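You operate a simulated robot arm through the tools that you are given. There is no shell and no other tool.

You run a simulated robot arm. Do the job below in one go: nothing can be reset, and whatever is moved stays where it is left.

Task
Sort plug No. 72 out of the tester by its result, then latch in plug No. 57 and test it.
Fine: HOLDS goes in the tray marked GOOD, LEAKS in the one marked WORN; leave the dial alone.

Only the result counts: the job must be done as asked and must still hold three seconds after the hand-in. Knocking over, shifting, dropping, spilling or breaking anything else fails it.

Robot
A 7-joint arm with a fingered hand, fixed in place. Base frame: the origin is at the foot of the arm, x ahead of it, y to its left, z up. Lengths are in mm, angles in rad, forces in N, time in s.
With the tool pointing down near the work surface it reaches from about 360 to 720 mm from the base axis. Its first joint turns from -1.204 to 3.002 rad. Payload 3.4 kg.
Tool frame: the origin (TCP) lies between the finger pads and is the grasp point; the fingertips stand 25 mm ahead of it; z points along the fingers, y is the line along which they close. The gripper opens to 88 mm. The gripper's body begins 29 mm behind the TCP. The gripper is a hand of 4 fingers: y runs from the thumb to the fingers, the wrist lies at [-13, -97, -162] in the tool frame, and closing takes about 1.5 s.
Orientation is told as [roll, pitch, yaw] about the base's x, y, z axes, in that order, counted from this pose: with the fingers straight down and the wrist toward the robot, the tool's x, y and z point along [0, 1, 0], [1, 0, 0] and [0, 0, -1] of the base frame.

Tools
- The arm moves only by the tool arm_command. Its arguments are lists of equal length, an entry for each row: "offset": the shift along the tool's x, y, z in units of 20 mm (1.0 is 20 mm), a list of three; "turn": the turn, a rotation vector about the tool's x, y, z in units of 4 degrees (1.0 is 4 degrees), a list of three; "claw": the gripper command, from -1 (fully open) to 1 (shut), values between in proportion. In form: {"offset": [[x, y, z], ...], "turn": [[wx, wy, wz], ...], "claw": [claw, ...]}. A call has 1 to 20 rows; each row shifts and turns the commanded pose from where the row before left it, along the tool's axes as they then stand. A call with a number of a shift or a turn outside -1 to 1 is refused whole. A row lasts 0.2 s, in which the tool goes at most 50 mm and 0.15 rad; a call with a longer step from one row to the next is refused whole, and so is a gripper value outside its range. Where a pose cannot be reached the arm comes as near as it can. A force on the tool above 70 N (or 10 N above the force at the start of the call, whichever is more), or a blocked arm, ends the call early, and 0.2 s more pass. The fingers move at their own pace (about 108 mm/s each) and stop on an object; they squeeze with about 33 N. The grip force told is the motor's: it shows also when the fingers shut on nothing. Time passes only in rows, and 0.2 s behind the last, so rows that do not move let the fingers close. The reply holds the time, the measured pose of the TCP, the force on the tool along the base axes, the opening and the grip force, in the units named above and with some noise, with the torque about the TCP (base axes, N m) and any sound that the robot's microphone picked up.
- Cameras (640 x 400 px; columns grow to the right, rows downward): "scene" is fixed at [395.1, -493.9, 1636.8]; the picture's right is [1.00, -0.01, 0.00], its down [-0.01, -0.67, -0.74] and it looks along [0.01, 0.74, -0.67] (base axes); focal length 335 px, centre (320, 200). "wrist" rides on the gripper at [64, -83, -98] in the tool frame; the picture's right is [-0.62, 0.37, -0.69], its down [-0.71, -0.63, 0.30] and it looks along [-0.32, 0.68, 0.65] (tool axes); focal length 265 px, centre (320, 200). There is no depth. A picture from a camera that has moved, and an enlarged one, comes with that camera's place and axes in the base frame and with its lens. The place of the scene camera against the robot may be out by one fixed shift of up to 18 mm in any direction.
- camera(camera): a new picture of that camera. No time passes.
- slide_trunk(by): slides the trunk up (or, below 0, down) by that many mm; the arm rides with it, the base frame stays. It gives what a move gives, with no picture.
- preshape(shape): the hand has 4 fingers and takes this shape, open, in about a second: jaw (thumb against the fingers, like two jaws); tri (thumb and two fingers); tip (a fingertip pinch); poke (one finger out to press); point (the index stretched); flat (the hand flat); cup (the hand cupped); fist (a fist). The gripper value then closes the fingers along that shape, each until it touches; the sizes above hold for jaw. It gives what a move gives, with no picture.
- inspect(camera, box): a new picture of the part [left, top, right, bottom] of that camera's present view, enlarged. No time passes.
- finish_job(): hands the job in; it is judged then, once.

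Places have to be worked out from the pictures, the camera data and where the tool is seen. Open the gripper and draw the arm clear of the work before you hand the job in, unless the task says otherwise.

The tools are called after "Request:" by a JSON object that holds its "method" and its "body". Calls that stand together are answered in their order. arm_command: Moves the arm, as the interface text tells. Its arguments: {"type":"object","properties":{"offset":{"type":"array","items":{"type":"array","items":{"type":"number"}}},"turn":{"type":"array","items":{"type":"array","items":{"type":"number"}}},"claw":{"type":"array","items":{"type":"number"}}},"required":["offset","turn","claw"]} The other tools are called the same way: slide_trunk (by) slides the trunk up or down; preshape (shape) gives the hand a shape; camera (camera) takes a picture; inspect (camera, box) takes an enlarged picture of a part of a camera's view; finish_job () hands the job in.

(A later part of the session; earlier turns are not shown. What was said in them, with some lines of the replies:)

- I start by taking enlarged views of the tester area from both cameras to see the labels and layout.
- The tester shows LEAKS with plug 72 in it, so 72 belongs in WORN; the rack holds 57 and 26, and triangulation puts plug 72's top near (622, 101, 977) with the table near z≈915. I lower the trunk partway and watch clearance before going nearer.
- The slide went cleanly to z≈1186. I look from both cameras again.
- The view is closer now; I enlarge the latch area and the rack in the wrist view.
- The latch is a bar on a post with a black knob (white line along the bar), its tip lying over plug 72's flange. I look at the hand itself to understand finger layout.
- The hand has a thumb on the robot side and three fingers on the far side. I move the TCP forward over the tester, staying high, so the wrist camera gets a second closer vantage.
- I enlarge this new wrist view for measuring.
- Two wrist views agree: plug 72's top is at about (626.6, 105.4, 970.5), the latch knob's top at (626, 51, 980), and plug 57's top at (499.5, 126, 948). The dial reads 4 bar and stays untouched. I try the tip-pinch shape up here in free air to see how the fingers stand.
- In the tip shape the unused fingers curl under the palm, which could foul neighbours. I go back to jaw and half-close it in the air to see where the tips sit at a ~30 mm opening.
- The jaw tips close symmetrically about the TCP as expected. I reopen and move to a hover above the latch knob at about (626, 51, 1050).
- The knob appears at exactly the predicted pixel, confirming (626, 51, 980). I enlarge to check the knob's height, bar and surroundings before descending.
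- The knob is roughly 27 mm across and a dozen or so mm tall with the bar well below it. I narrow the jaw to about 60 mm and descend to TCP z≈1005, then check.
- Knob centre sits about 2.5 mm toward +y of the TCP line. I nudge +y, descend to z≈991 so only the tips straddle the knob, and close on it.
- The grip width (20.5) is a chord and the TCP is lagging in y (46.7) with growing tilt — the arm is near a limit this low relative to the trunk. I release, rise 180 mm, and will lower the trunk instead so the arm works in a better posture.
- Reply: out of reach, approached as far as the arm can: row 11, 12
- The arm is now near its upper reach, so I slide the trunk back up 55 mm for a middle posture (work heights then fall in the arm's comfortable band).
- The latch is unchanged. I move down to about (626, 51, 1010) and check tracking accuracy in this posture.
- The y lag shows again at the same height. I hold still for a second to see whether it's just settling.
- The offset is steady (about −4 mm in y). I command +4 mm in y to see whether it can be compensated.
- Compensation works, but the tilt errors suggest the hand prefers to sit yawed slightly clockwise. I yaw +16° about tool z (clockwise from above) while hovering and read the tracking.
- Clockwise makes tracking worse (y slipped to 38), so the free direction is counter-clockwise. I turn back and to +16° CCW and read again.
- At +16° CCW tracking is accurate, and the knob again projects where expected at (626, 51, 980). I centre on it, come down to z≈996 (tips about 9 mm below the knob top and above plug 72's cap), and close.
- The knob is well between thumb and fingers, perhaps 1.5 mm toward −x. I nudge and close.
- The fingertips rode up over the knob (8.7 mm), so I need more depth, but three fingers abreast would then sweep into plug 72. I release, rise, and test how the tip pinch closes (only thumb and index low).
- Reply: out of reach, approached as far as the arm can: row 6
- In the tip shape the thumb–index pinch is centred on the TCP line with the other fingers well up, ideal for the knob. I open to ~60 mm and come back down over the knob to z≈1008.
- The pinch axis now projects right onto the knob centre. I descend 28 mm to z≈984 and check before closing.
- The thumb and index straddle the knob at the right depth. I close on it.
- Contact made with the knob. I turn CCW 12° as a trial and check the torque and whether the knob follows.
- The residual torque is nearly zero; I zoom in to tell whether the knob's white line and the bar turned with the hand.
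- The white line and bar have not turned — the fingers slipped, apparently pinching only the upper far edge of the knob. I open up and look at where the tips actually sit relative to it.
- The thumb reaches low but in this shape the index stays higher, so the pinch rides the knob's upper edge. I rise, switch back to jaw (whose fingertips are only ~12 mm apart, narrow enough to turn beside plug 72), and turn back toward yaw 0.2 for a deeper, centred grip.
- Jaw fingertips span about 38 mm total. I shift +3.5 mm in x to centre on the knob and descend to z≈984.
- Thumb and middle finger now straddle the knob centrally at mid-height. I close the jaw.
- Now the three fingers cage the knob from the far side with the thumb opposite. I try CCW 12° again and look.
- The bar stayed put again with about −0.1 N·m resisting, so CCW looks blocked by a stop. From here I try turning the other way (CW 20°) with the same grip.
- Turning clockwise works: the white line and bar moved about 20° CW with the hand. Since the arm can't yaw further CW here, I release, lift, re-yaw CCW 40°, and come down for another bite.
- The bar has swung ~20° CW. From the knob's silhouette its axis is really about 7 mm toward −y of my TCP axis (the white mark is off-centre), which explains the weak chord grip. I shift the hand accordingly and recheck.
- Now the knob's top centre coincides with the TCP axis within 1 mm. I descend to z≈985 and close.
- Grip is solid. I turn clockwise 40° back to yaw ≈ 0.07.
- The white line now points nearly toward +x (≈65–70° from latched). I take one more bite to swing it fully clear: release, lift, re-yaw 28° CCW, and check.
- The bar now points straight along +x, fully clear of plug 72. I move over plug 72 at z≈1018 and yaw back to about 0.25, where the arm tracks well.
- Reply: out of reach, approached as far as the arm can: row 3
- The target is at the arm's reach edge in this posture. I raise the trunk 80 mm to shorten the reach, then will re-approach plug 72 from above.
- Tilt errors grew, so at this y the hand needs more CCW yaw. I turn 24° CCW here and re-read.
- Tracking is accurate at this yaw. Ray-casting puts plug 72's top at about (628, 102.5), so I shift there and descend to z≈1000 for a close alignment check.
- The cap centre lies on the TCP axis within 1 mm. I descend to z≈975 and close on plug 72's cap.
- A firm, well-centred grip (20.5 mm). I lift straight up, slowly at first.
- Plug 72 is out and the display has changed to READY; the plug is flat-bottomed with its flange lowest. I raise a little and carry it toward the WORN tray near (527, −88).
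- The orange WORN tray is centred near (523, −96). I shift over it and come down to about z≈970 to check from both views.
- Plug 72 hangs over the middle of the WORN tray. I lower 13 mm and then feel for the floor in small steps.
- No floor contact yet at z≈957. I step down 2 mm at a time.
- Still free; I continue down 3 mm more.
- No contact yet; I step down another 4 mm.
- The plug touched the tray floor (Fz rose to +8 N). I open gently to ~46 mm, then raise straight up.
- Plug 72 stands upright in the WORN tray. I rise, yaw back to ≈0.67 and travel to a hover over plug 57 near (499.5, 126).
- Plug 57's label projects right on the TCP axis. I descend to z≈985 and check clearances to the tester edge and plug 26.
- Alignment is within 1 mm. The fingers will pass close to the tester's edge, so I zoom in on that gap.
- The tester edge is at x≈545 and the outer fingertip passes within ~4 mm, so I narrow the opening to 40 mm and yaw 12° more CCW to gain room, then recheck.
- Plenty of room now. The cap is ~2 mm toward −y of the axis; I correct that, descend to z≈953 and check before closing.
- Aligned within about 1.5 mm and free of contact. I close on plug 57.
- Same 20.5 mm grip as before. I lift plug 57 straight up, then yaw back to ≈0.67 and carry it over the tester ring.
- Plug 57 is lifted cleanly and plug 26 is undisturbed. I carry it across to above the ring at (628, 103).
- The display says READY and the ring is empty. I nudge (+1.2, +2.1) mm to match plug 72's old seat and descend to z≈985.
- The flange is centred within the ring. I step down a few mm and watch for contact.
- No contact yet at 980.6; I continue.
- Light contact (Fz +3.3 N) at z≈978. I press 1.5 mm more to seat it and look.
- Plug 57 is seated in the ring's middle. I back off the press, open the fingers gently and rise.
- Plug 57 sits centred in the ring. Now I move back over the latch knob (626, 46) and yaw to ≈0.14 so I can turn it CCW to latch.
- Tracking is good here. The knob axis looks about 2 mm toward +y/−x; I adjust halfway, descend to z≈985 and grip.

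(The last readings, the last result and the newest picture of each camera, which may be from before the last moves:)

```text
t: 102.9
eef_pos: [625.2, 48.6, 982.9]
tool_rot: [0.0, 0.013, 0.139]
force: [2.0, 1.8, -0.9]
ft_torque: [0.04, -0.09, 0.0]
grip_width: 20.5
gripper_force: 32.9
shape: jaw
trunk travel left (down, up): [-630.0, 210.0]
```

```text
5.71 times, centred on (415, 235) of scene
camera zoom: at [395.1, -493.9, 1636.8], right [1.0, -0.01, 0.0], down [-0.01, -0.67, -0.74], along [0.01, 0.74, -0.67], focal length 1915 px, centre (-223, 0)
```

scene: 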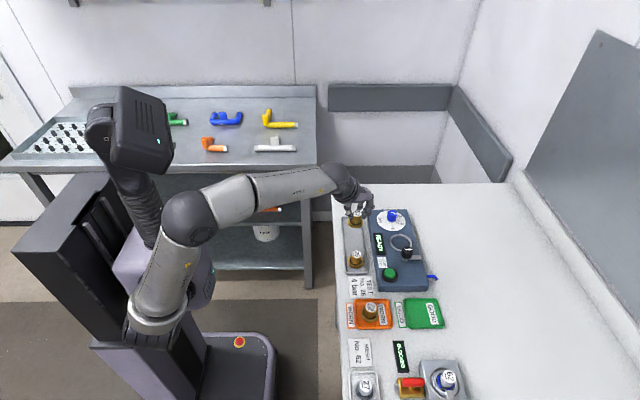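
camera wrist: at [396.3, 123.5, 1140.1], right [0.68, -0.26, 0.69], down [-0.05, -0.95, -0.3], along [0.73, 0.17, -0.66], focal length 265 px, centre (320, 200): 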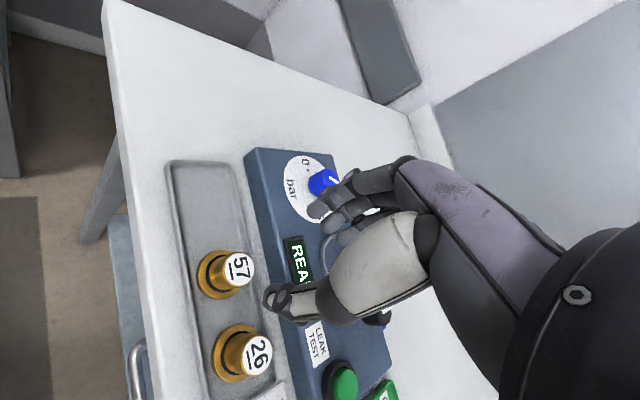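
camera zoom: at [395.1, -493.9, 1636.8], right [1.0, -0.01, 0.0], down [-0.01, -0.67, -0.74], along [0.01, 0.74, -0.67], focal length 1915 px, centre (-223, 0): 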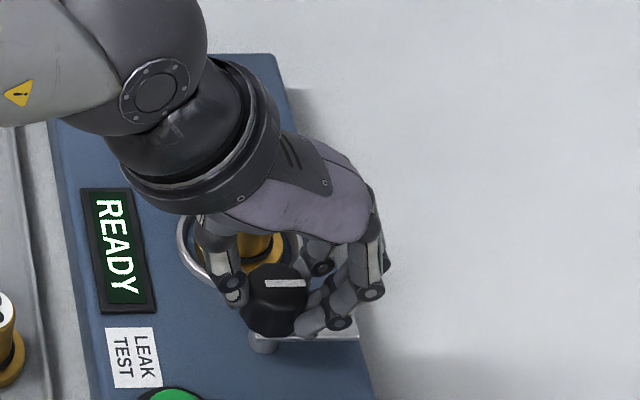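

A better-centred grip (20.5 mm). I turn CCW 48°.

Request:
{"method": "arm_command", "body": {"offset": [[0, 0, 0], [0, 0, 0], [0, 0, 0], [0, 0, 0], [0, 0, 0], [0, 0, 0], [0, 0, 0], [0, 0, 0], [0, 0, 0], [0, 0, 0], [0, 0, 0], [0, 0, 0], [0, 0, 0]], "turn": [[0, 0, -1], [0, 0, -1], [0, 0, -1], [0, 0, -1], [0, 0, -1], [0, 0, -1], [0, 0, -1], [0, 0, -1], [0, 0, -1], [0, 0, -1], [0, 0, -1], [0, 0, -1], [0, 0, 0]], "claw": [1, 1, 1, 1, 1, 1, 1, 1, 1, 1, 1, 1, 1]}}

Request:
{"method": "inspect", "body": {"camera": "wrist", "box": [180, 140, 440, 360]}}

Request:
{"method": "inspect", "body": {"camera": "scene", "box": [380, 200, 450, 270]}}

```text
t: 105.7
eef_pos: [626.6, 45.7, 982.8]
tool_rot: [0.009, 0.005, 0.978]
force: [-0.4, -11.3, -8.4]
ft_torque: [-0.2, 0.0, -0.08]
grip_width: 19.3
gripper_force: 33.4
shape: jaw
trunk travel left (down, up): [-630.0, 210.0]
```

```text
1.82 times, centred on (310, 250) of wrist
camera zoom: at [527.5, 10.9, 1083.9], right [0.73, -0.04, 0.68], down [0.24, -0.92, -0.31], along [0.64, 0.39, -0.66], focal length 483 px, centre (338, 109)
```

zoom: 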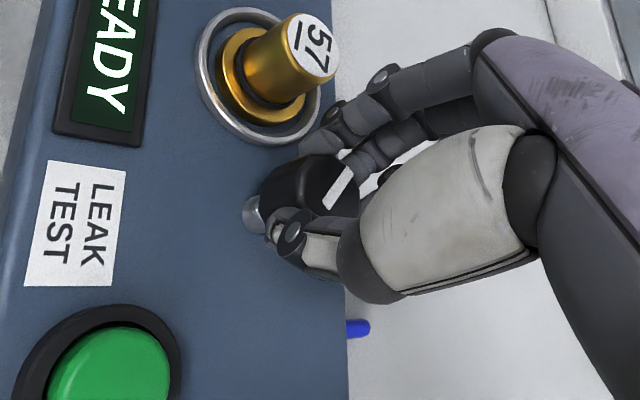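

```text
5.71 times, centred on (415, 235) of scene
camera zoom: at [395.1, -493.9, 1636.8], right [1.0, -0.01, 0.0], down [-0.01, -0.67, -0.74], along [0.01, 0.74, -0.67], focal length 1915 px, centre (-223, 0)
```

zoom: 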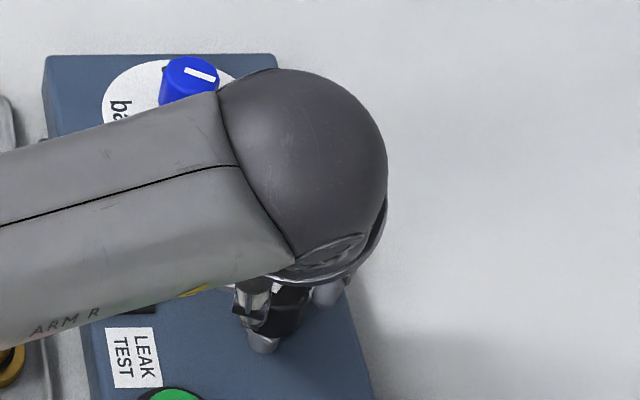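

The knob turned with the hand (mark fixed relative to the fingers), so the bar is about halfway back. I release, lift, re-yaw CW 44°, and come down for a second bite.

Request:
{"method": "arm_command", "body": {"offset": [[0, 0, 0], [0, 0, 0], [0, 0, -0.6], [0, 0, -0.9], [0, 0, 0], [0, 0, 0], [0, 0, 0], [0, 0, 0], [0, 0, 0], [0, 0, 0], [0, 0, 0], [0, 0, 0], [0, 0, 0], [0, 0, 0], [0, 0, 0], [0, 0, 0], [0, 0, 0]], "turn": [[0, 0, 0], [0, 0, 0], [0, 0, 0], [0, 0, 0], [0, 0, 1], [0, 0, 1], [0, 0, 1], [0, 0, 1], [0, 0, 1], [0, 0, 1], [0, 0, 1], [0, 0, 1], [0, 0, 1], [0, 0, 1], [0, 0, 1], [0, 0, 0], [0, 0, 0]], "claw": [-0.1, -0.1, -0.1, -0.1, -0.2, -0.2, -0.2, -0.2, -0.2, -0.2, -0.2, -0.2, -0.2, -0.2, -0.2, -0.2, -0.2]}}

Request:
{"method": "inspect", "body": {"camera": "wrist", "box": [180, 140, 440, 360]}}

Request:
{"method": "inspect", "body": {"camera": "scene", "box": [380, 200, 450, 270]}}

```text
t: 109.3
eef_pos: [626.3, 46.4, 1014.4]
tool_rot: [0.001, 0.011, 0.21]
force: [0.3, -1.2, -0.6]
ft_torque: [0.01, 0.02, -0.01]
grip_width: 52.5
gripper_force: 0.0
shape: jaw
trunk travel left (down, up): [-630.0, 210.0]
```

```text
1.82 times, centred on (310, 250) of wrist
camera zoom: at [531.5, 92.1, 1114.2], right [0.5, -0.53, 0.69], down [-0.47, -0.83, -0.3], along [0.73, -0.18, -0.66], focal length 483 px, centre (338, 109)
```

zoom: 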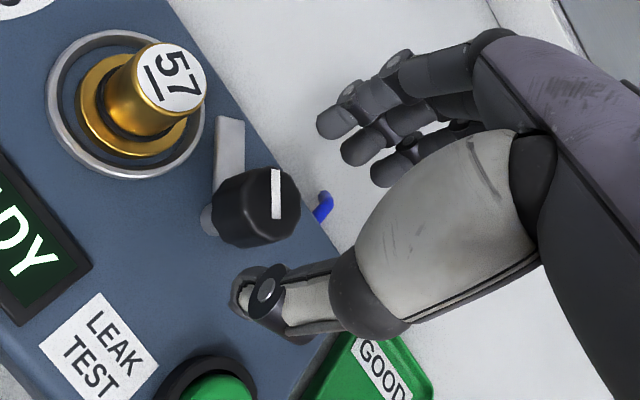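

```text
5.71 times, centred on (415, 235) of scene
camera zoom: at [395.1, -493.9, 1636.8], right [1.0, -0.01, 0.0], down [-0.01, -0.67, -0.74], along [0.01, 0.74, -0.67], focal length 1915 px, centre (-223, 0)
```

zoom: 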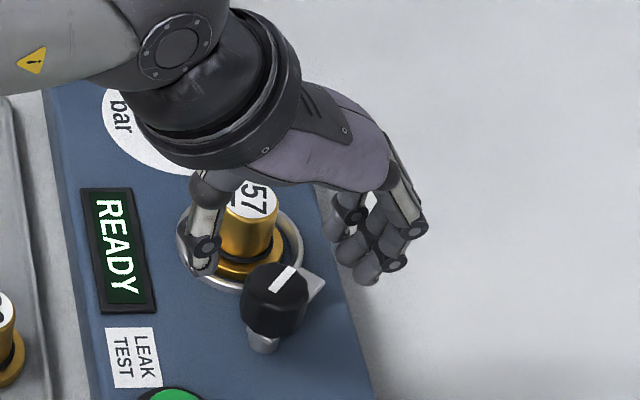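

The bar has come about 50° of the way back. I descend and grip for the second bite.

Request:
{"method": "arm_command", "body": {"offset": [[0, 0, 0.5], [0, 0, 0.5], [0, 0, 0.5], [0, 0, 0], [0, 0, 0], [0, 0, 0], [0, 0, 0], [0, 0, 0], [0, 0, 0], [0, 0, 0]], "turn": [[0, 0, 0], [0, 0, 0], [0, 0, 0], [0, 0, 0], [0, 0, 0], [0, 0, 0], [0, 0, 0], [0, 0, 0], [0, 0, 0], [0, 0, 0]], "claw": [-0.2, -0.2, -0.2, -0.2, 0.0, 0.3, 0.6, 1, 1, 1]}}

Request:
{"method": "arm_command", "body": {"offset": [[0, 0, 0], [0, 0, 0], [0, 0, 0], [0, 0, 0], [0, 0, 0], [0, 0, 0], [0, 0, 0], [0, 0, 0], [0, 0, 0], [0, 0, 0]], "turn": [[0, 0, -1], [0, 0, -1], [0, 0, -1], [0, 0, -1], [0, 0, -1], [0, 0, -1], [0, 0, -1], [0, 0, -1], [0, 0, -1], [0, 0, 0]], "claw": [1, 1, 1, 1, 1, 1, 1, 1, 1, 1]}}

Request:
{"method": "inspect", "body": {"camera": "wrist", "box": [180, 140, 440, 360]}}

Request:
{"method": "inspect", "body": {"camera": "scene", "box": [380, 200, 450, 270]}}

```text
t: 111.5
eef_pos: [626.8, 48.7, 984.8]
tool_rot: [0.003, 0.013, 0.209]
force: [1.2, 0.5, -1.7]
ft_torque: [0.01, -0.09, 0.01]
grip_width: 19.9
gripper_force: 32.8
shape: jaw
trunk travel left (down, up): [-630.0, 210.0]
```

```text
t: 113.7
eef_pos: [625.9, 44.8, 985.4]
tool_rot: [0.009, 0.006, 0.836]
force: [1.3, -8.6, -1.9]
ft_torque: [-0.11, -0.07, -0.14]
grip_width: 20.0
gripper_force: 32.9
shape: jaw
trunk travel left (down, up): [-630.0, 210.0]
```

```text
1.82 times, centred on (310, 250) of wrist
camera zoom: at [523.3, 25.2, 1084.5], right [0.72, -0.14, 0.68], down [0.1, -0.95, -0.31], along [0.69, 0.29, -0.66], focal length 483 px, centre (338, 109)
```

zoom: 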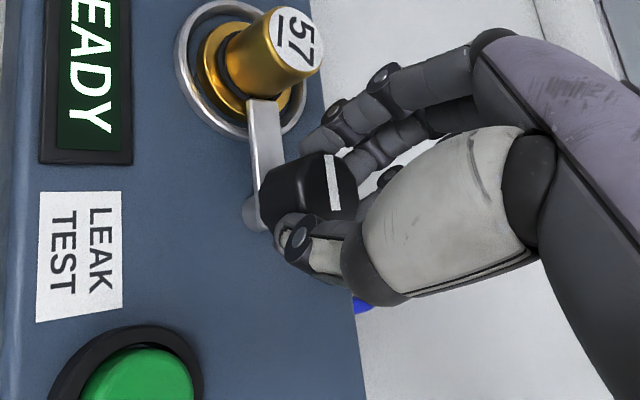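

```text
5.71 times, centred on (415, 235) of scene
camera zoom: at [395.1, -493.9, 1636.8], right [1.0, -0.01, 0.0], down [-0.01, -0.67, -0.74], along [0.01, 0.74, -0.67], focal length 1915 px, centre (-223, 0)
```

zoom: 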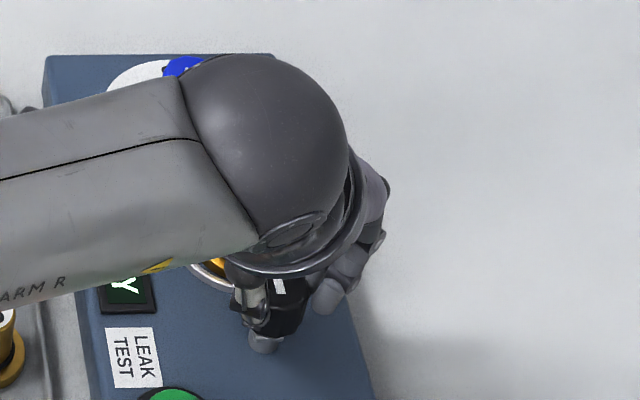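

The bar tip is over plug 57's flange, roughly 5° from its original direction. I turn a further 12° CCW so it reaches its stop.

Request:
{"method": "arm_command", "body": {"offset": [[0, 0, 0], [0, 0, 0], [0, 0, 0], [0, 0, 0]], "turn": [[0, 0, -1], [0, 0, -1], [0, 0, -1], [0, 0, 0]], "claw": [1, 1, 1, 1]}}

Request:
{"method": "inspect", "body": {"camera": "wrist", "box": [180, 140, 440, 360]}}

```text
t: 114.7
eef_pos: [627.9, 44.7, 983.9]
tool_rot: [0.009, 0.004, 1.045]
force: [8.2, -11.7, 1.3]
ft_torque: [-0.25, -0.18, -0.23]
grip_width: 19.5
gripper_force: 33.2
shape: jaw
trunk travel left (down, up): [-630.0, 210.0]
```

```text
1.82 times, centred on (310, 250) of wrist
camera zoom: at [530.7, 3.5, 1084.3], right [0.73, 0.01, 0.68], down [0.3, -0.9, -0.31], along [0.62, 0.43, -0.66], focal length 483 px, centre (338, 109)
```

zoom: 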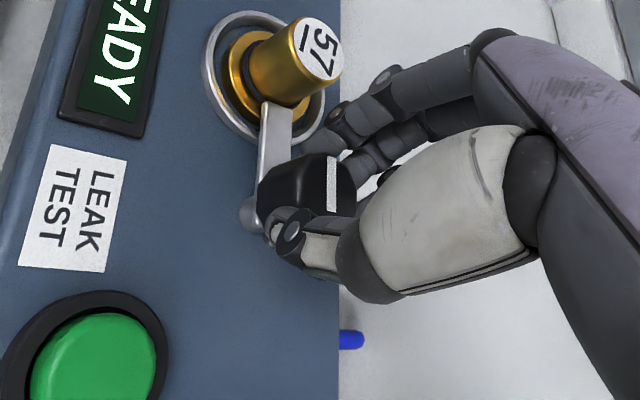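

Torque rose to −0.23 N·m and the knob stopped following, so the bar is against its stop. I release, lift, and yaw away to inspect the latch.

Request:
{"method": "arm_command", "body": {"offset": [[0, 0, 0], [0, 0, 0], [0, 0, -0.6], [0, 0, -0.9], [0, 0, 0], [0, 0, 0], [0, 0, 0], [0, 0, 0], [0, 0, 0], [0, 0, 0], [0, 0, 0], [0, 0, 0], [0, 0, 0], [0, 0, 0], [0, 0, 0]], "turn": [[0, 0, 0], [0, 0, 0], [0, 0, 0], [0, 0, 0], [0, 0, 1], [0, 0, 1], [0, 0, 1], [0, 0, 1], [0, 0, 1], [0, 0, 1], [0, 0, 1], [0, 0, 1], [0, 0, 1], [0, 0, 1], [0, 0, 0]], "claw": [-0.1, -0.1, -0.1, -0.1, -0.2, -0.2, -0.2, -0.2, -0.2, -0.2, -0.2, -0.2, -0.2, -0.2, -0.2]}}

Request:
{"method": "inspect", "body": {"camera": "wrist", "box": [180, 140, 340, 280]}}

Request:
{"method": "inspect", "body": {"camera": "scene", "box": [370, 215, 440, 295]}}

```text
t: 117.9
eef_pos: [626.1, 48.4, 1015.8]
tool_rot: [0.002, 0.01, 0.347]
force: [-0.4, -0.5, -0.8]
ft_torque: [0.0, -0.01, -0.02]
grip_width: 52.6
gripper_force: 0.1
shape: jaw
trunk travel left (down, up): [-630.0, 210.0]
```

```text
2.86 times, centred on (260, 210) of wrist
camera zoom: at [526.2, 78.6, 1114.7], right [0.57, -0.46, 0.69], down [-0.35, -0.89, -0.3], along [0.75, -0.07, -0.66], focal length 758 px, centre (491, 171)
```

zoom: 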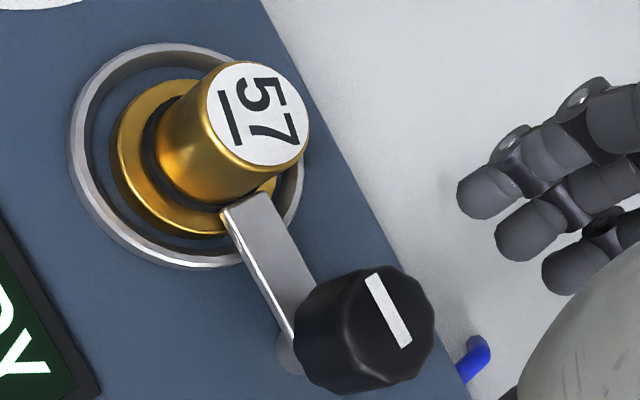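

```text
5.00 times, centred on (405, 255) of scene
camera zoom: at [395.1, -493.9, 1636.8], right [1.0, -0.01, 0.0], down [-0.01, -0.67, -0.74], along [0.01, 0.74, -0.67], focal length 1676 px, centre (-105, -75)
```

zoom: 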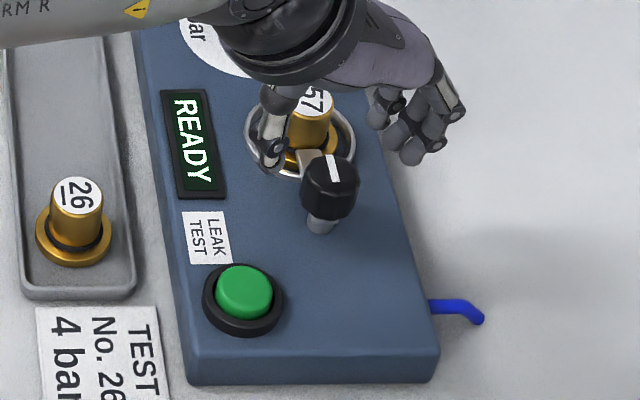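

The bar and white line are back exactly as they were at the start, with plug 57 latched. Next I move over the green button (~(576, 0)) and take the poke shape to see where the fingertip lies.

Request:
{"method": "arm_command", "body": {"offset": [[0, 0, -0.5], [-0.35, -0.79, -0.3], [-0.35, -0.79, 0], [-0.35, -0.79, 0], [-0.35, -0.79, 0], [0, 0, 0]], "turn": [[0, 0, 0], [0, 0, 0], [0, 0, 0], [0, 0, 0], [0, 0, 0], [0, 0, 0]], "claw": [-0.2, -0.2, -0.2, -0.2, -0.2, -0.2]}}

Request:
{"method": "preshape", "body": {"shape": "poke"}}

Request:
{"method": "camera", "body": {"camera": "wrist"}}

Request:
{"method": "inspect", "body": {"camera": "scene", "box": [350, 200, 450, 300]}}

```text
t: 119.3
eef_pos: [575.9, -0.9, 1030.2]
tool_rot: [0.002, 0.01, 0.348]
force: [0.5, 0.6, 0.2]
ft_torque: [0.04, 0.0, 0.0]
grip_width: 52.4
gripper_force: 0.0
shape: jaw
trunk travel left (down, up): [-630.0, 210.0]
```

```text
t: 120.2
eef_pos: [575.4, -0.8, 1030.8]
tool_rot: [0.004, 0.012, 0.347]
force: [0.0, 0.3, -0.3]
ft_torque: [0.0, -0.02, 0.0]
grip_width: 0.1
gripper_force: 0.2
shape: poke
trunk travel left (down, up): [-630.0, 210.0]
```

```text
taken
camera wrist: at [475.5, 30.3, 1131.3], right [0.57, -0.46, 0.69], down [-0.35, -0.89, -0.3], along [0.75, -0.07, -0.66], focal length 265 px, centre (320, 200)
```

wrist: 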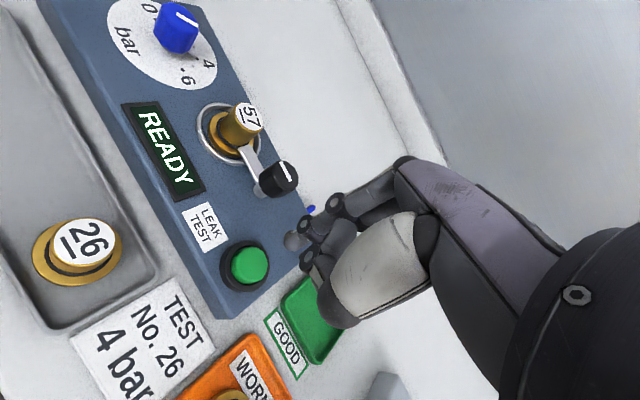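

```text
4.00 times, centred on (400, 250) of scene
camera zoom: at [395.1, -493.9, 1636.8], right [1.0, -0.01, 0.0], down [-0.01, -0.67, -0.74], along [0.01, 0.74, -0.67], focal length 1340 px, centre (0, 0)
```

zoom: 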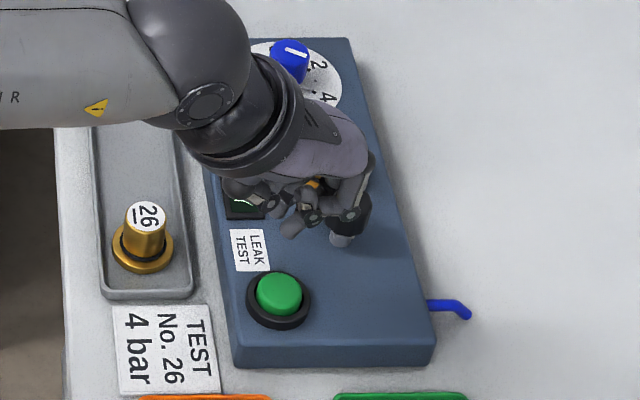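

The extended index tip is close to the TCP axis, about 25 mm ahead of it. I zoom in to align tip and button precisely.

Request:
{"method": "inspect", "body": {"camera": "wrist", "box": [210, 200, 350, 320]}}

Request:
{"method": "inspect", "body": {"camera": "scene", "box": [375, 230, 435, 290]}}

```text
3.33 times, centred on (280, 260) of wrist
camera zoom: at [475.5, 30.3, 1131.3], right [0.57, -0.46, 0.69], down [-0.35, -0.89, -0.3], along [0.75, -0.07, -0.66], focal length 885 px, centre (453, 0)
```

zoom: 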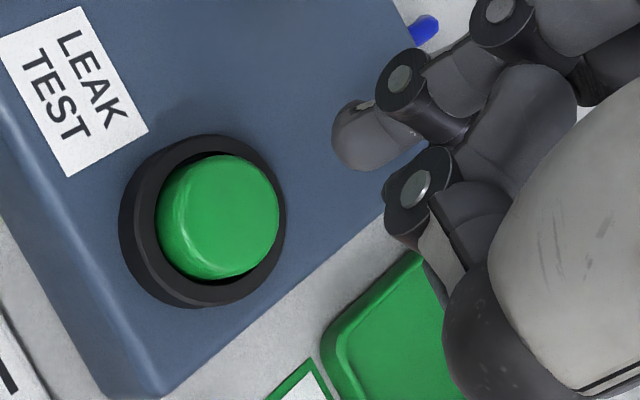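

```text
6.67 times, centred on (405, 260) of scene
camera zoom: at [395.1, -493.9, 1636.8], right [1.0, -0.01, 0.0], down [-0.01, -0.67, -0.74], along [0.01, 0.74, -0.67], focal length 2234 px, centre (-247, -200)
```

zoom: 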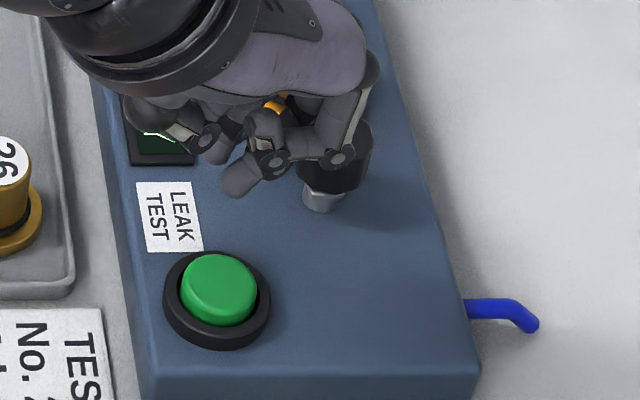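

Triangulation gives the fingertip at (576, 5, 1007) and the button top at (575.6, −2.2, 952.5). I shift −7 mm in y and descend 42 mm.

Request:
{"method": "arm_command", "body": {"offset": [[-0.32, -0.14, 0], [0, 0, 0.7], [0, 0, 0.7], [0, 0, 0.7], [0, 0, 0], [0, 0, 0]], "turn": [[0, 0, 0], [0, 0, 0], [0, 0, 0], [0, 0, 0], [0, 0, 0], [0, 0, 0]], "claw": [-1, -1, -1, -1, -1, -1]}}

Request:
{"method": "inspect", "body": {"camera": "wrist", "box": [210, 180, 350, 300]}}

Request:
{"method": "inspect", "body": {"camera": "scene", "box": [375, 230, 435, 290]}}

```text
t: 121.6
eef_pos: [575.6, -7.2, 988.7]
tool_rot: [0.004, 0.011, 0.347]
force: [-0.2, 0.0, -0.6]
ft_torque: [0.0, 0.01, 0.02]
grip_width: 0.0
gripper_force: 0.1
shape: poke
trunk travel left (down, up): [-630.0, 210.0]
```

```text
3.33 times, centred on (280, 240) of wrist
camera zoom: at [475.8, 23.1, 1088.9], right [0.57, -0.46, 0.69], down [-0.35, -0.89, -0.3], along [0.75, -0.07, -0.66], focal length 885 px, centre (453, 67)
```

zoom: 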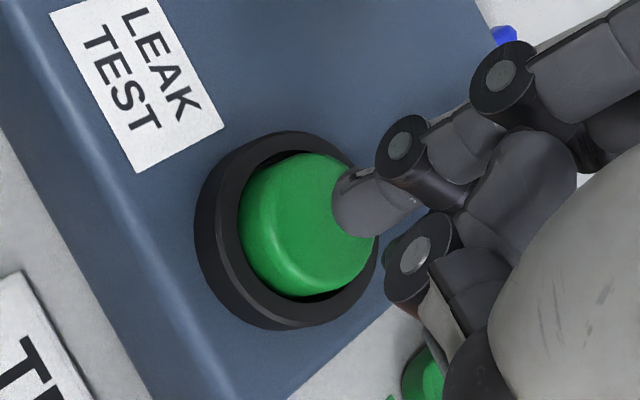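

```text
6.67 times, centred on (405, 260) of scene
camera zoom: at [395.1, -493.9, 1636.8], right [1.0, -0.01, 0.0], down [-0.01, -0.67, -0.74], along [0.01, 0.74, -0.67], focal length 2234 px, centre (-247, -200)
```

zoom: 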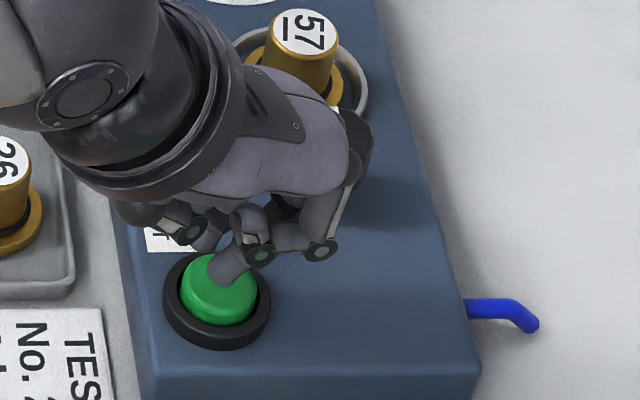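

The fingertip is right above the button's centre, about 6 mm off it. I press down in 2 mm steps, watching force.

Request:
{"method": "arm_command", "body": {"offset": [[0, 0, 0.1], [0, 0, 0.1], [0, 0, 0.1], [0, 0, 0]], "turn": [[0, 0, 0], [0, 0, 0], [0, 0, 0], [0, 0, 0]], "claw": [-1, -1, -1, -1]}}

Request:
{"method": "inspect", "body": {"camera": "scene", "box": [370, 220, 430, 290]}}

```text
t: 122.6
eef_pos: [575.2, -7.2, 983.2]
tool_rot: [0.003, 0.011, 0.348]
force: [0.4, 0.2, 0.6]
ft_torque: [0.02, -0.01, -0.01]
grip_width: 0.0
gripper_force: 0.1
shape: poke
trunk travel left (down, up): [-630.0, 210.0]
```

```text
5.71 times, centred on (400, 255) of scene
camera zoom: at [395.1, -493.9, 1636.8], right [1.0, -0.01, 0.0], down [-0.01, -0.67, -0.74], along [0.01, 0.74, -0.67], focal length 1915 px, centre (-137, -114)
```

zoom: 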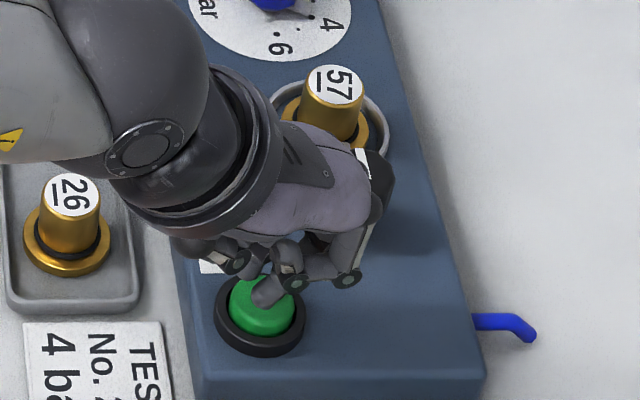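

No contact yet. I continue pressing in small steps.

Request:
{"method": "arm_command", "body": {"offset": [[0, 0, 0.1], [0, 0, 0.1], [0, 0, 0]], "turn": [[0, 0, 0], [0, 0, 0], [0, 0, 0]], "claw": [-1, -1, -1]}}

```text
t: 123.4
eef_pos: [576.9, -7.7, 979.5]
tool_rot: [0.004, 0.01, 0.348]
force: [0.0, 0.4, 0.1]
ft_torque: [0.01, 0.0, -0.01]
grip_width: 0.2
gripper_force: 0.1
shape: poke
trunk travel left (down, up): [-630.0, 210.0]
```

Still free at z≈979.5; I go on.

Request:
{"method": "arm_command", "body": {"offset": [[0, 0, 0.1], [0, 0, 0.1], [0, 0, 0]], "turn": [[0, 0, 0], [0, 0, 0], [0, 0, 0]], "claw": [-1, -1, -1]}}

Request:
{"method": "inspect", "body": {"camera": "wrist", "box": [210, 180, 350, 300]}}

```text
t: 124.2
eef_pos: [575.1, -6.9, 975.4]
tool_rot: [0.004, 0.009, 0.347]
force: [0.1, 0.0, -0.1]
ft_torque: [0.0, 0.02, -0.03]
grip_width: 0.2
gripper_force: 0.0
shape: poke
trunk travel left (down, up): [-630.0, 210.0]
```

```text
3.33 times, centred on (280, 240) of wrist
camera zoom: at [475.5, 23.9, 1075.4], right [0.57, -0.46, 0.69], down [-0.35, -0.89, -0.3], along [0.75, -0.07, -0.66], focal length 885 px, centre (453, 67)
```

zoom: 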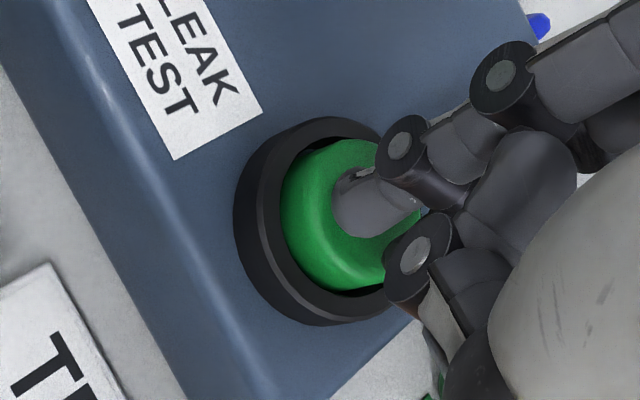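

The tip looks right at the button surface. I continue with 2 mm steps.

Request:
{"method": "arm_command", "body": {"offset": [[0, 0, 0.1], [0, 0, 0.1], [0, 0, 0]], "turn": [[0, 0, 0], [0, 0, 0], [0, 0, 0]], "claw": [-1, -1, -1]}}

Request:
{"method": "inspect", "body": {"camera": "scene", "box": [370, 220, 430, 290]}}

```text
t: 125.0
eef_pos: [575.5, -7.0, 971.5]
tool_rot: [0.004, 0.01, 0.347]
force: [-0.2, 0.5, 0.8]
ft_torque: [-0.03, -0.02, -0.02]
grip_width: 0.0
gripper_force: 0.0
shape: poke
trunk travel left (down, up): [-630.0, 210.0]
```

```text
5.71 times, centred on (400, 255) of scene
camera zoom: at [395.1, -493.9, 1636.8], right [1.0, -0.01, 0.0], down [-0.01, -0.67, -0.74], along [0.01, 0.74, -0.67], focal length 1915 px, centre (-137, -114)
```

zoom: 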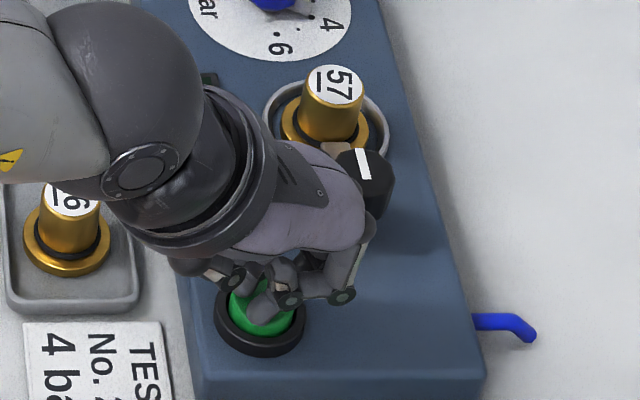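

The finger is over the button with no force yet; the knob is clear. I keep stepping down.

Request:
{"method": "arm_command", "body": {"offset": [[0, 0, 0.1], [0, 0, 0.1], [0, 0, 0]], "turn": [[0, 0, 0], [0, 0, 0], [0, 0, 0]], "claw": [-1, -1, -1]}}

Request:
{"method": "inspect", "body": {"camera": "wrist", "box": [210, 180, 350, 300]}}

```text
t: 125.8
eef_pos: [574.9, -7.5, 966.9]
tool_rot: [0.003, 0.011, 0.347]
force: [-0.1, -0.8, 1.7]
ft_torque: [-0.04, -0.03, 0.03]
grip_width: 0.0
gripper_force: 0.0
shape: poke
trunk travel left (down, up): [-630.0, 210.0]
heard: click
```

```text
3.33 times, centred on (280, 240) of wrist
camera zoom: at [475.7, 23.5, 1067.6], right [0.56, -0.46, 0.69], down [-0.35, -0.89, -0.3], along [0.75, -0.07, -0.66], focal length 885 px, centre (453, 67)
```

zoom: 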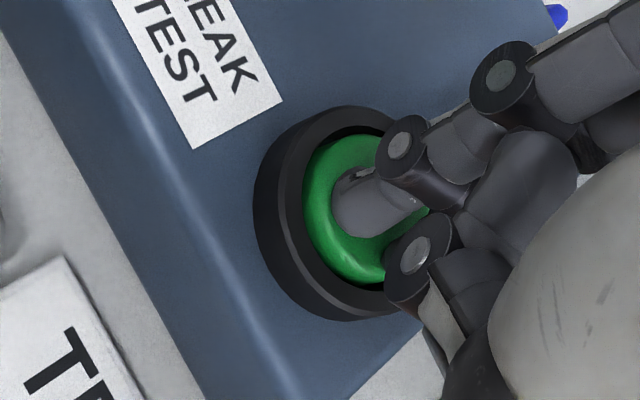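

A click was heard — the button registered. I lift straight off and look at the display.

Request:
{"method": "arm_command", "body": {"offset": [[0, 0, -0.5], [0, 0, -0.9], [0, 0, -0.9], [0, 0, -0.9], [0, 0, 0]], "turn": [[0, 0, 0], [0, 0, 0], [0, 0, 0], [0, 0, 0], [0, 0, 0]], "claw": [-1, -1, -1, -1, -1]}}

Request:
{"method": "camera", "body": {"camera": "wrist"}}

Request:
{"method": "inspect", "body": {"camera": "scene", "box": [340, 190, 450, 300]}}

```text
t: 127.0
eef_pos: [574.8, -7.3, 1031.6]
tool_rot: [0.003, 0.011, 0.347]
force: [-0.2, -0.4, 0.4]
ft_torque: [-0.02, 0.03, 0.01]
grip_width: 0.0
gripper_force: 0.1
shape: poke
trunk travel left (down, up): [-630.0, 210.0]
```

```text
taken
camera wrist: at [475.9, 23.2, 1132.0], right [0.57, -0.46, 0.69], down [-0.35, -0.89, -0.3], along [0.75, -0.07, -0.66], focal length 265 px, centre (320, 200)
```

wrist: 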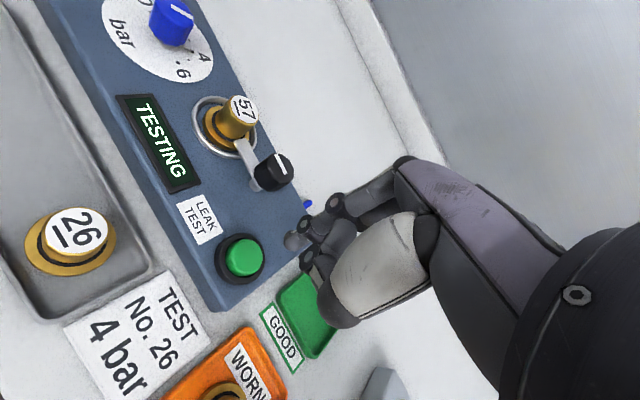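

```text
3.64 times, centred on (395, 245) of scene
camera zoom: at [395.1, -493.9, 1636.8], right [1.0, -0.01, 0.0], down [-0.01, -0.67, -0.74], along [0.01, 0.74, -0.67], focal length 1219 px, centre (47, 36)
```

zoom: 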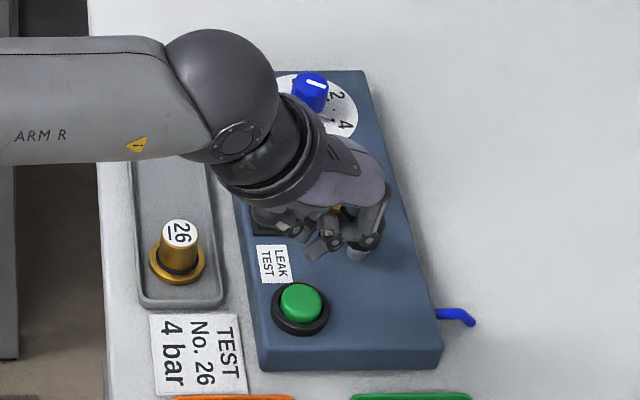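

The display reads TESTING. I draw the arm up and back clear of the work while it runs.

Request:
{"method": "arm_command", "body": {"offset": [[0, 0, -0.9], [0.34, -0.94, -0.5], [0.34, -0.94, -0.5], [0.34, -0.94, -0.5], [0.34, -0.94, -0.5], [0.34, -0.94, -0.5], [0.34, -0.94, -0.5], [0.34, -0.94, -0.5], [0, 0, 0], [0, 0, 0], [0, 0, 0], [0, 0, 0]], "turn": [[0, 0, 0], [0, 0, 0], [0, 0, 0], [0, 0, 0], [0, 0, 0], [0, 0, 0], [0, 0, 0], [0, 0, 0], [0, 0, 0], [0, 0, 0], [0, 0, 0], [0, 0, 0]], "claw": [-1, -1, -1, -1, -1, -1, -1, -1, -1, -1, -1, -1]}}

Request:
{"method": "preshape", "body": {"shape": "jaw"}}

Request:
{"method": "camera", "body": {"camera": "scene"}}

Request:
{"method": "inspect", "body": {"camera": "scene", "box": [340, 190, 450, 300]}}

Request:
{"method": "camera", "body": {"camera": "wrist"}}

```text
t: 129.6
eef_pos: [436.3, -6.2, 1121.8]
tool_rot: [0.005, 0.01, 0.346]
force: [-0.3, -0.8, -0.2]
ft_torque: [0.01, -0.01, -0.01]
grip_width: 0.2
gripper_force: 0.1
shape: poke
trunk travel left (down, up): [-630.0, 210.0]
```

```text
t: 130.5
eef_pos: [437.5, -5.8, 1121.0]
tool_rot: [0.004, 0.01, 0.346]
force: [0.4, 0.9, -0.7]
ft_torque: [-0.02, -0.02, -0.01]
grip_width: 87.9
gripper_force: 0.1
shape: jaw
trunk travel left (down, up): [-630.0, 210.0]
```

```text
taken
```

scene: 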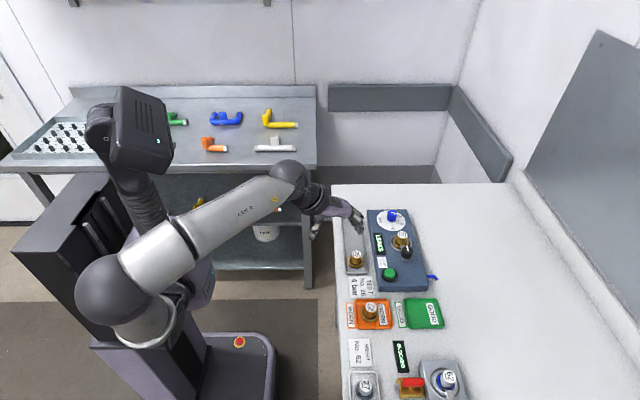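

```text
3.64 times, centred on (395, 245) of scene
camera zoom: at [395.1, -493.9, 1636.8], right [1.0, -0.01, 0.0], down [-0.01, -0.67, -0.74], along [0.01, 0.74, -0.67], focal length 1219 px, centre (47, 36)
```

zoom: 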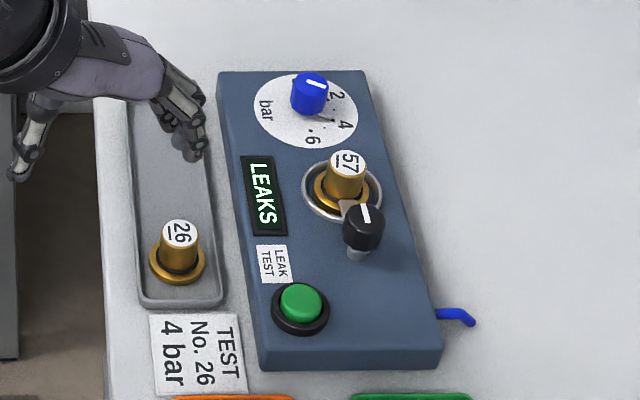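

```text
taken
camera wrist: at [337.6, 24.4, 1221.6], right [0.57, -0.46, 0.69], down [-0.35, -0.89, -0.3], along [0.75, -0.07, -0.66], focal length 265 px, centre (320, 200)
```

wrist: 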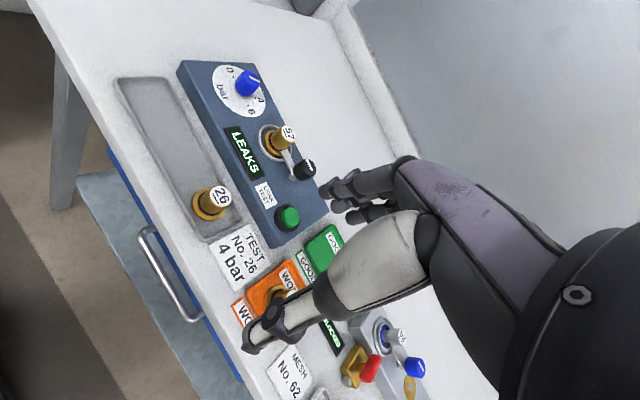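

The test finished: display shows LEAKS for plug 57. I zoom in to verify the latch position against the initial state and that trays and the rest are undisturbed.

Request:
{"method": "inspect", "body": {"camera": "scene", "box": [370, 215, 445, 295]}}

Request:
{"method": "inspect", "body": {"camera": "scene", "box": [330, 280, 480, 400]}}

Request:
{"method": "inspect", "body": {"camera": "wrist", "box": [170, 60, 330, 260]}}

```text
5.00 times, centred on (408, 255) of scene
camera zoom: at [395.1, -493.9, 1636.8], right [1.0, -0.01, 0.0], down [-0.01, -0.67, -0.74], along [0.01, 0.74, -0.67], focal length 1676 px, centre (-118, -75)
```

zoom: 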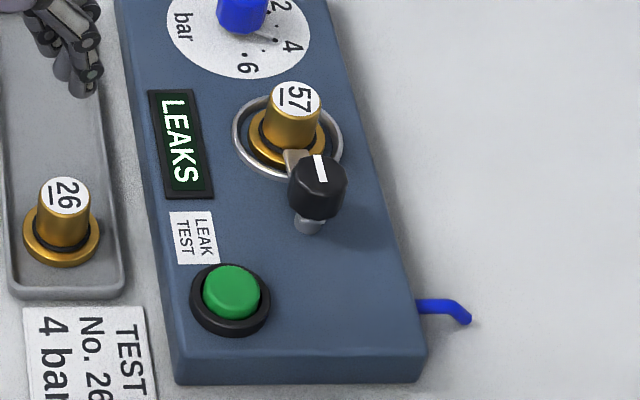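

```text
3.33 times, centred on (405, 340) of scene
camera zoom: at [395.1, -493.9, 1636.8], right [1.0, -0.01, 0.0], down [-0.01, -0.67, -0.74], along [0.01, 0.74, -0.67], focal length 1117 px, centre (37, -267)
```

zoom: 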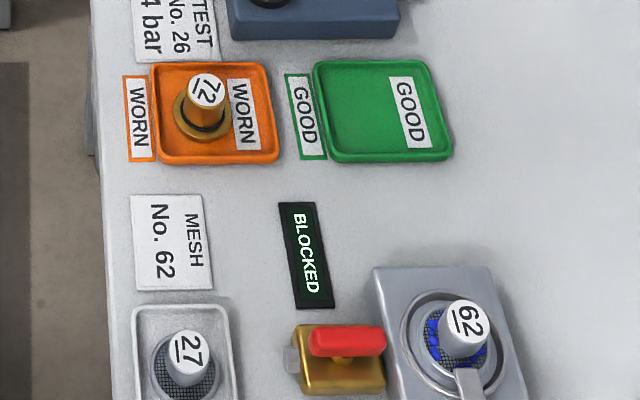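

```text
2.00 times, centred on (250, 160) of wrist
camera zoom: at [337.6, 24.4, 1221.6], right [0.57, -0.46, 0.69], down [-0.35, -0.89, -0.3], along [0.75, -0.07, -0.66], focal length 531 px, centre (460, 280)
```

zoom: 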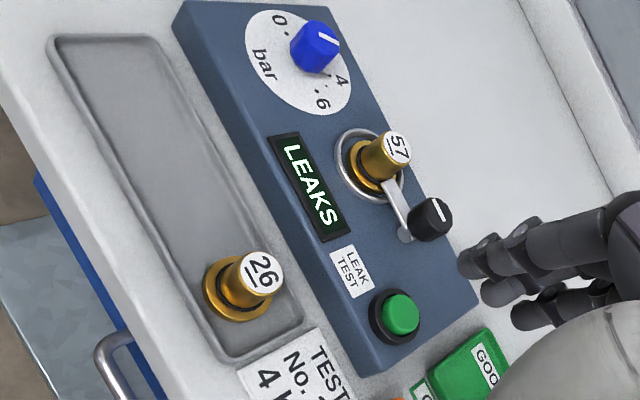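

Everything is as wanted: plug 72 stands in the WORN tray, plug 57 is latched exactly as 72 was, its test ran to a result, and the dial, plug 26 and the rest are untouched. The hand is open and clear, so I hand the job in.

Request:
{"method": "finish_job", "body": {}}

```text
The job is handed in.
```

Plug No. 72 showed LEAKS in the tester, so it is now standing upright in the WORN tray. Plug No. 57 is seated and latched in the tester, and I ran the leak test on it.

- **Result for No. 57:** the display reads LEAKS. I left it latched in the tester, since you only asked for it to be tested.
- **Card by the rack:** it says "TEST No. 26, 4 bar". I followed your instruction instead, so No. 26 stays in the rack and the dial was not touched.

In the last pictures the latch sits exactly as it did at the start, and nothing else appears moved. I opened the hand and drew the arm clear before handing in.
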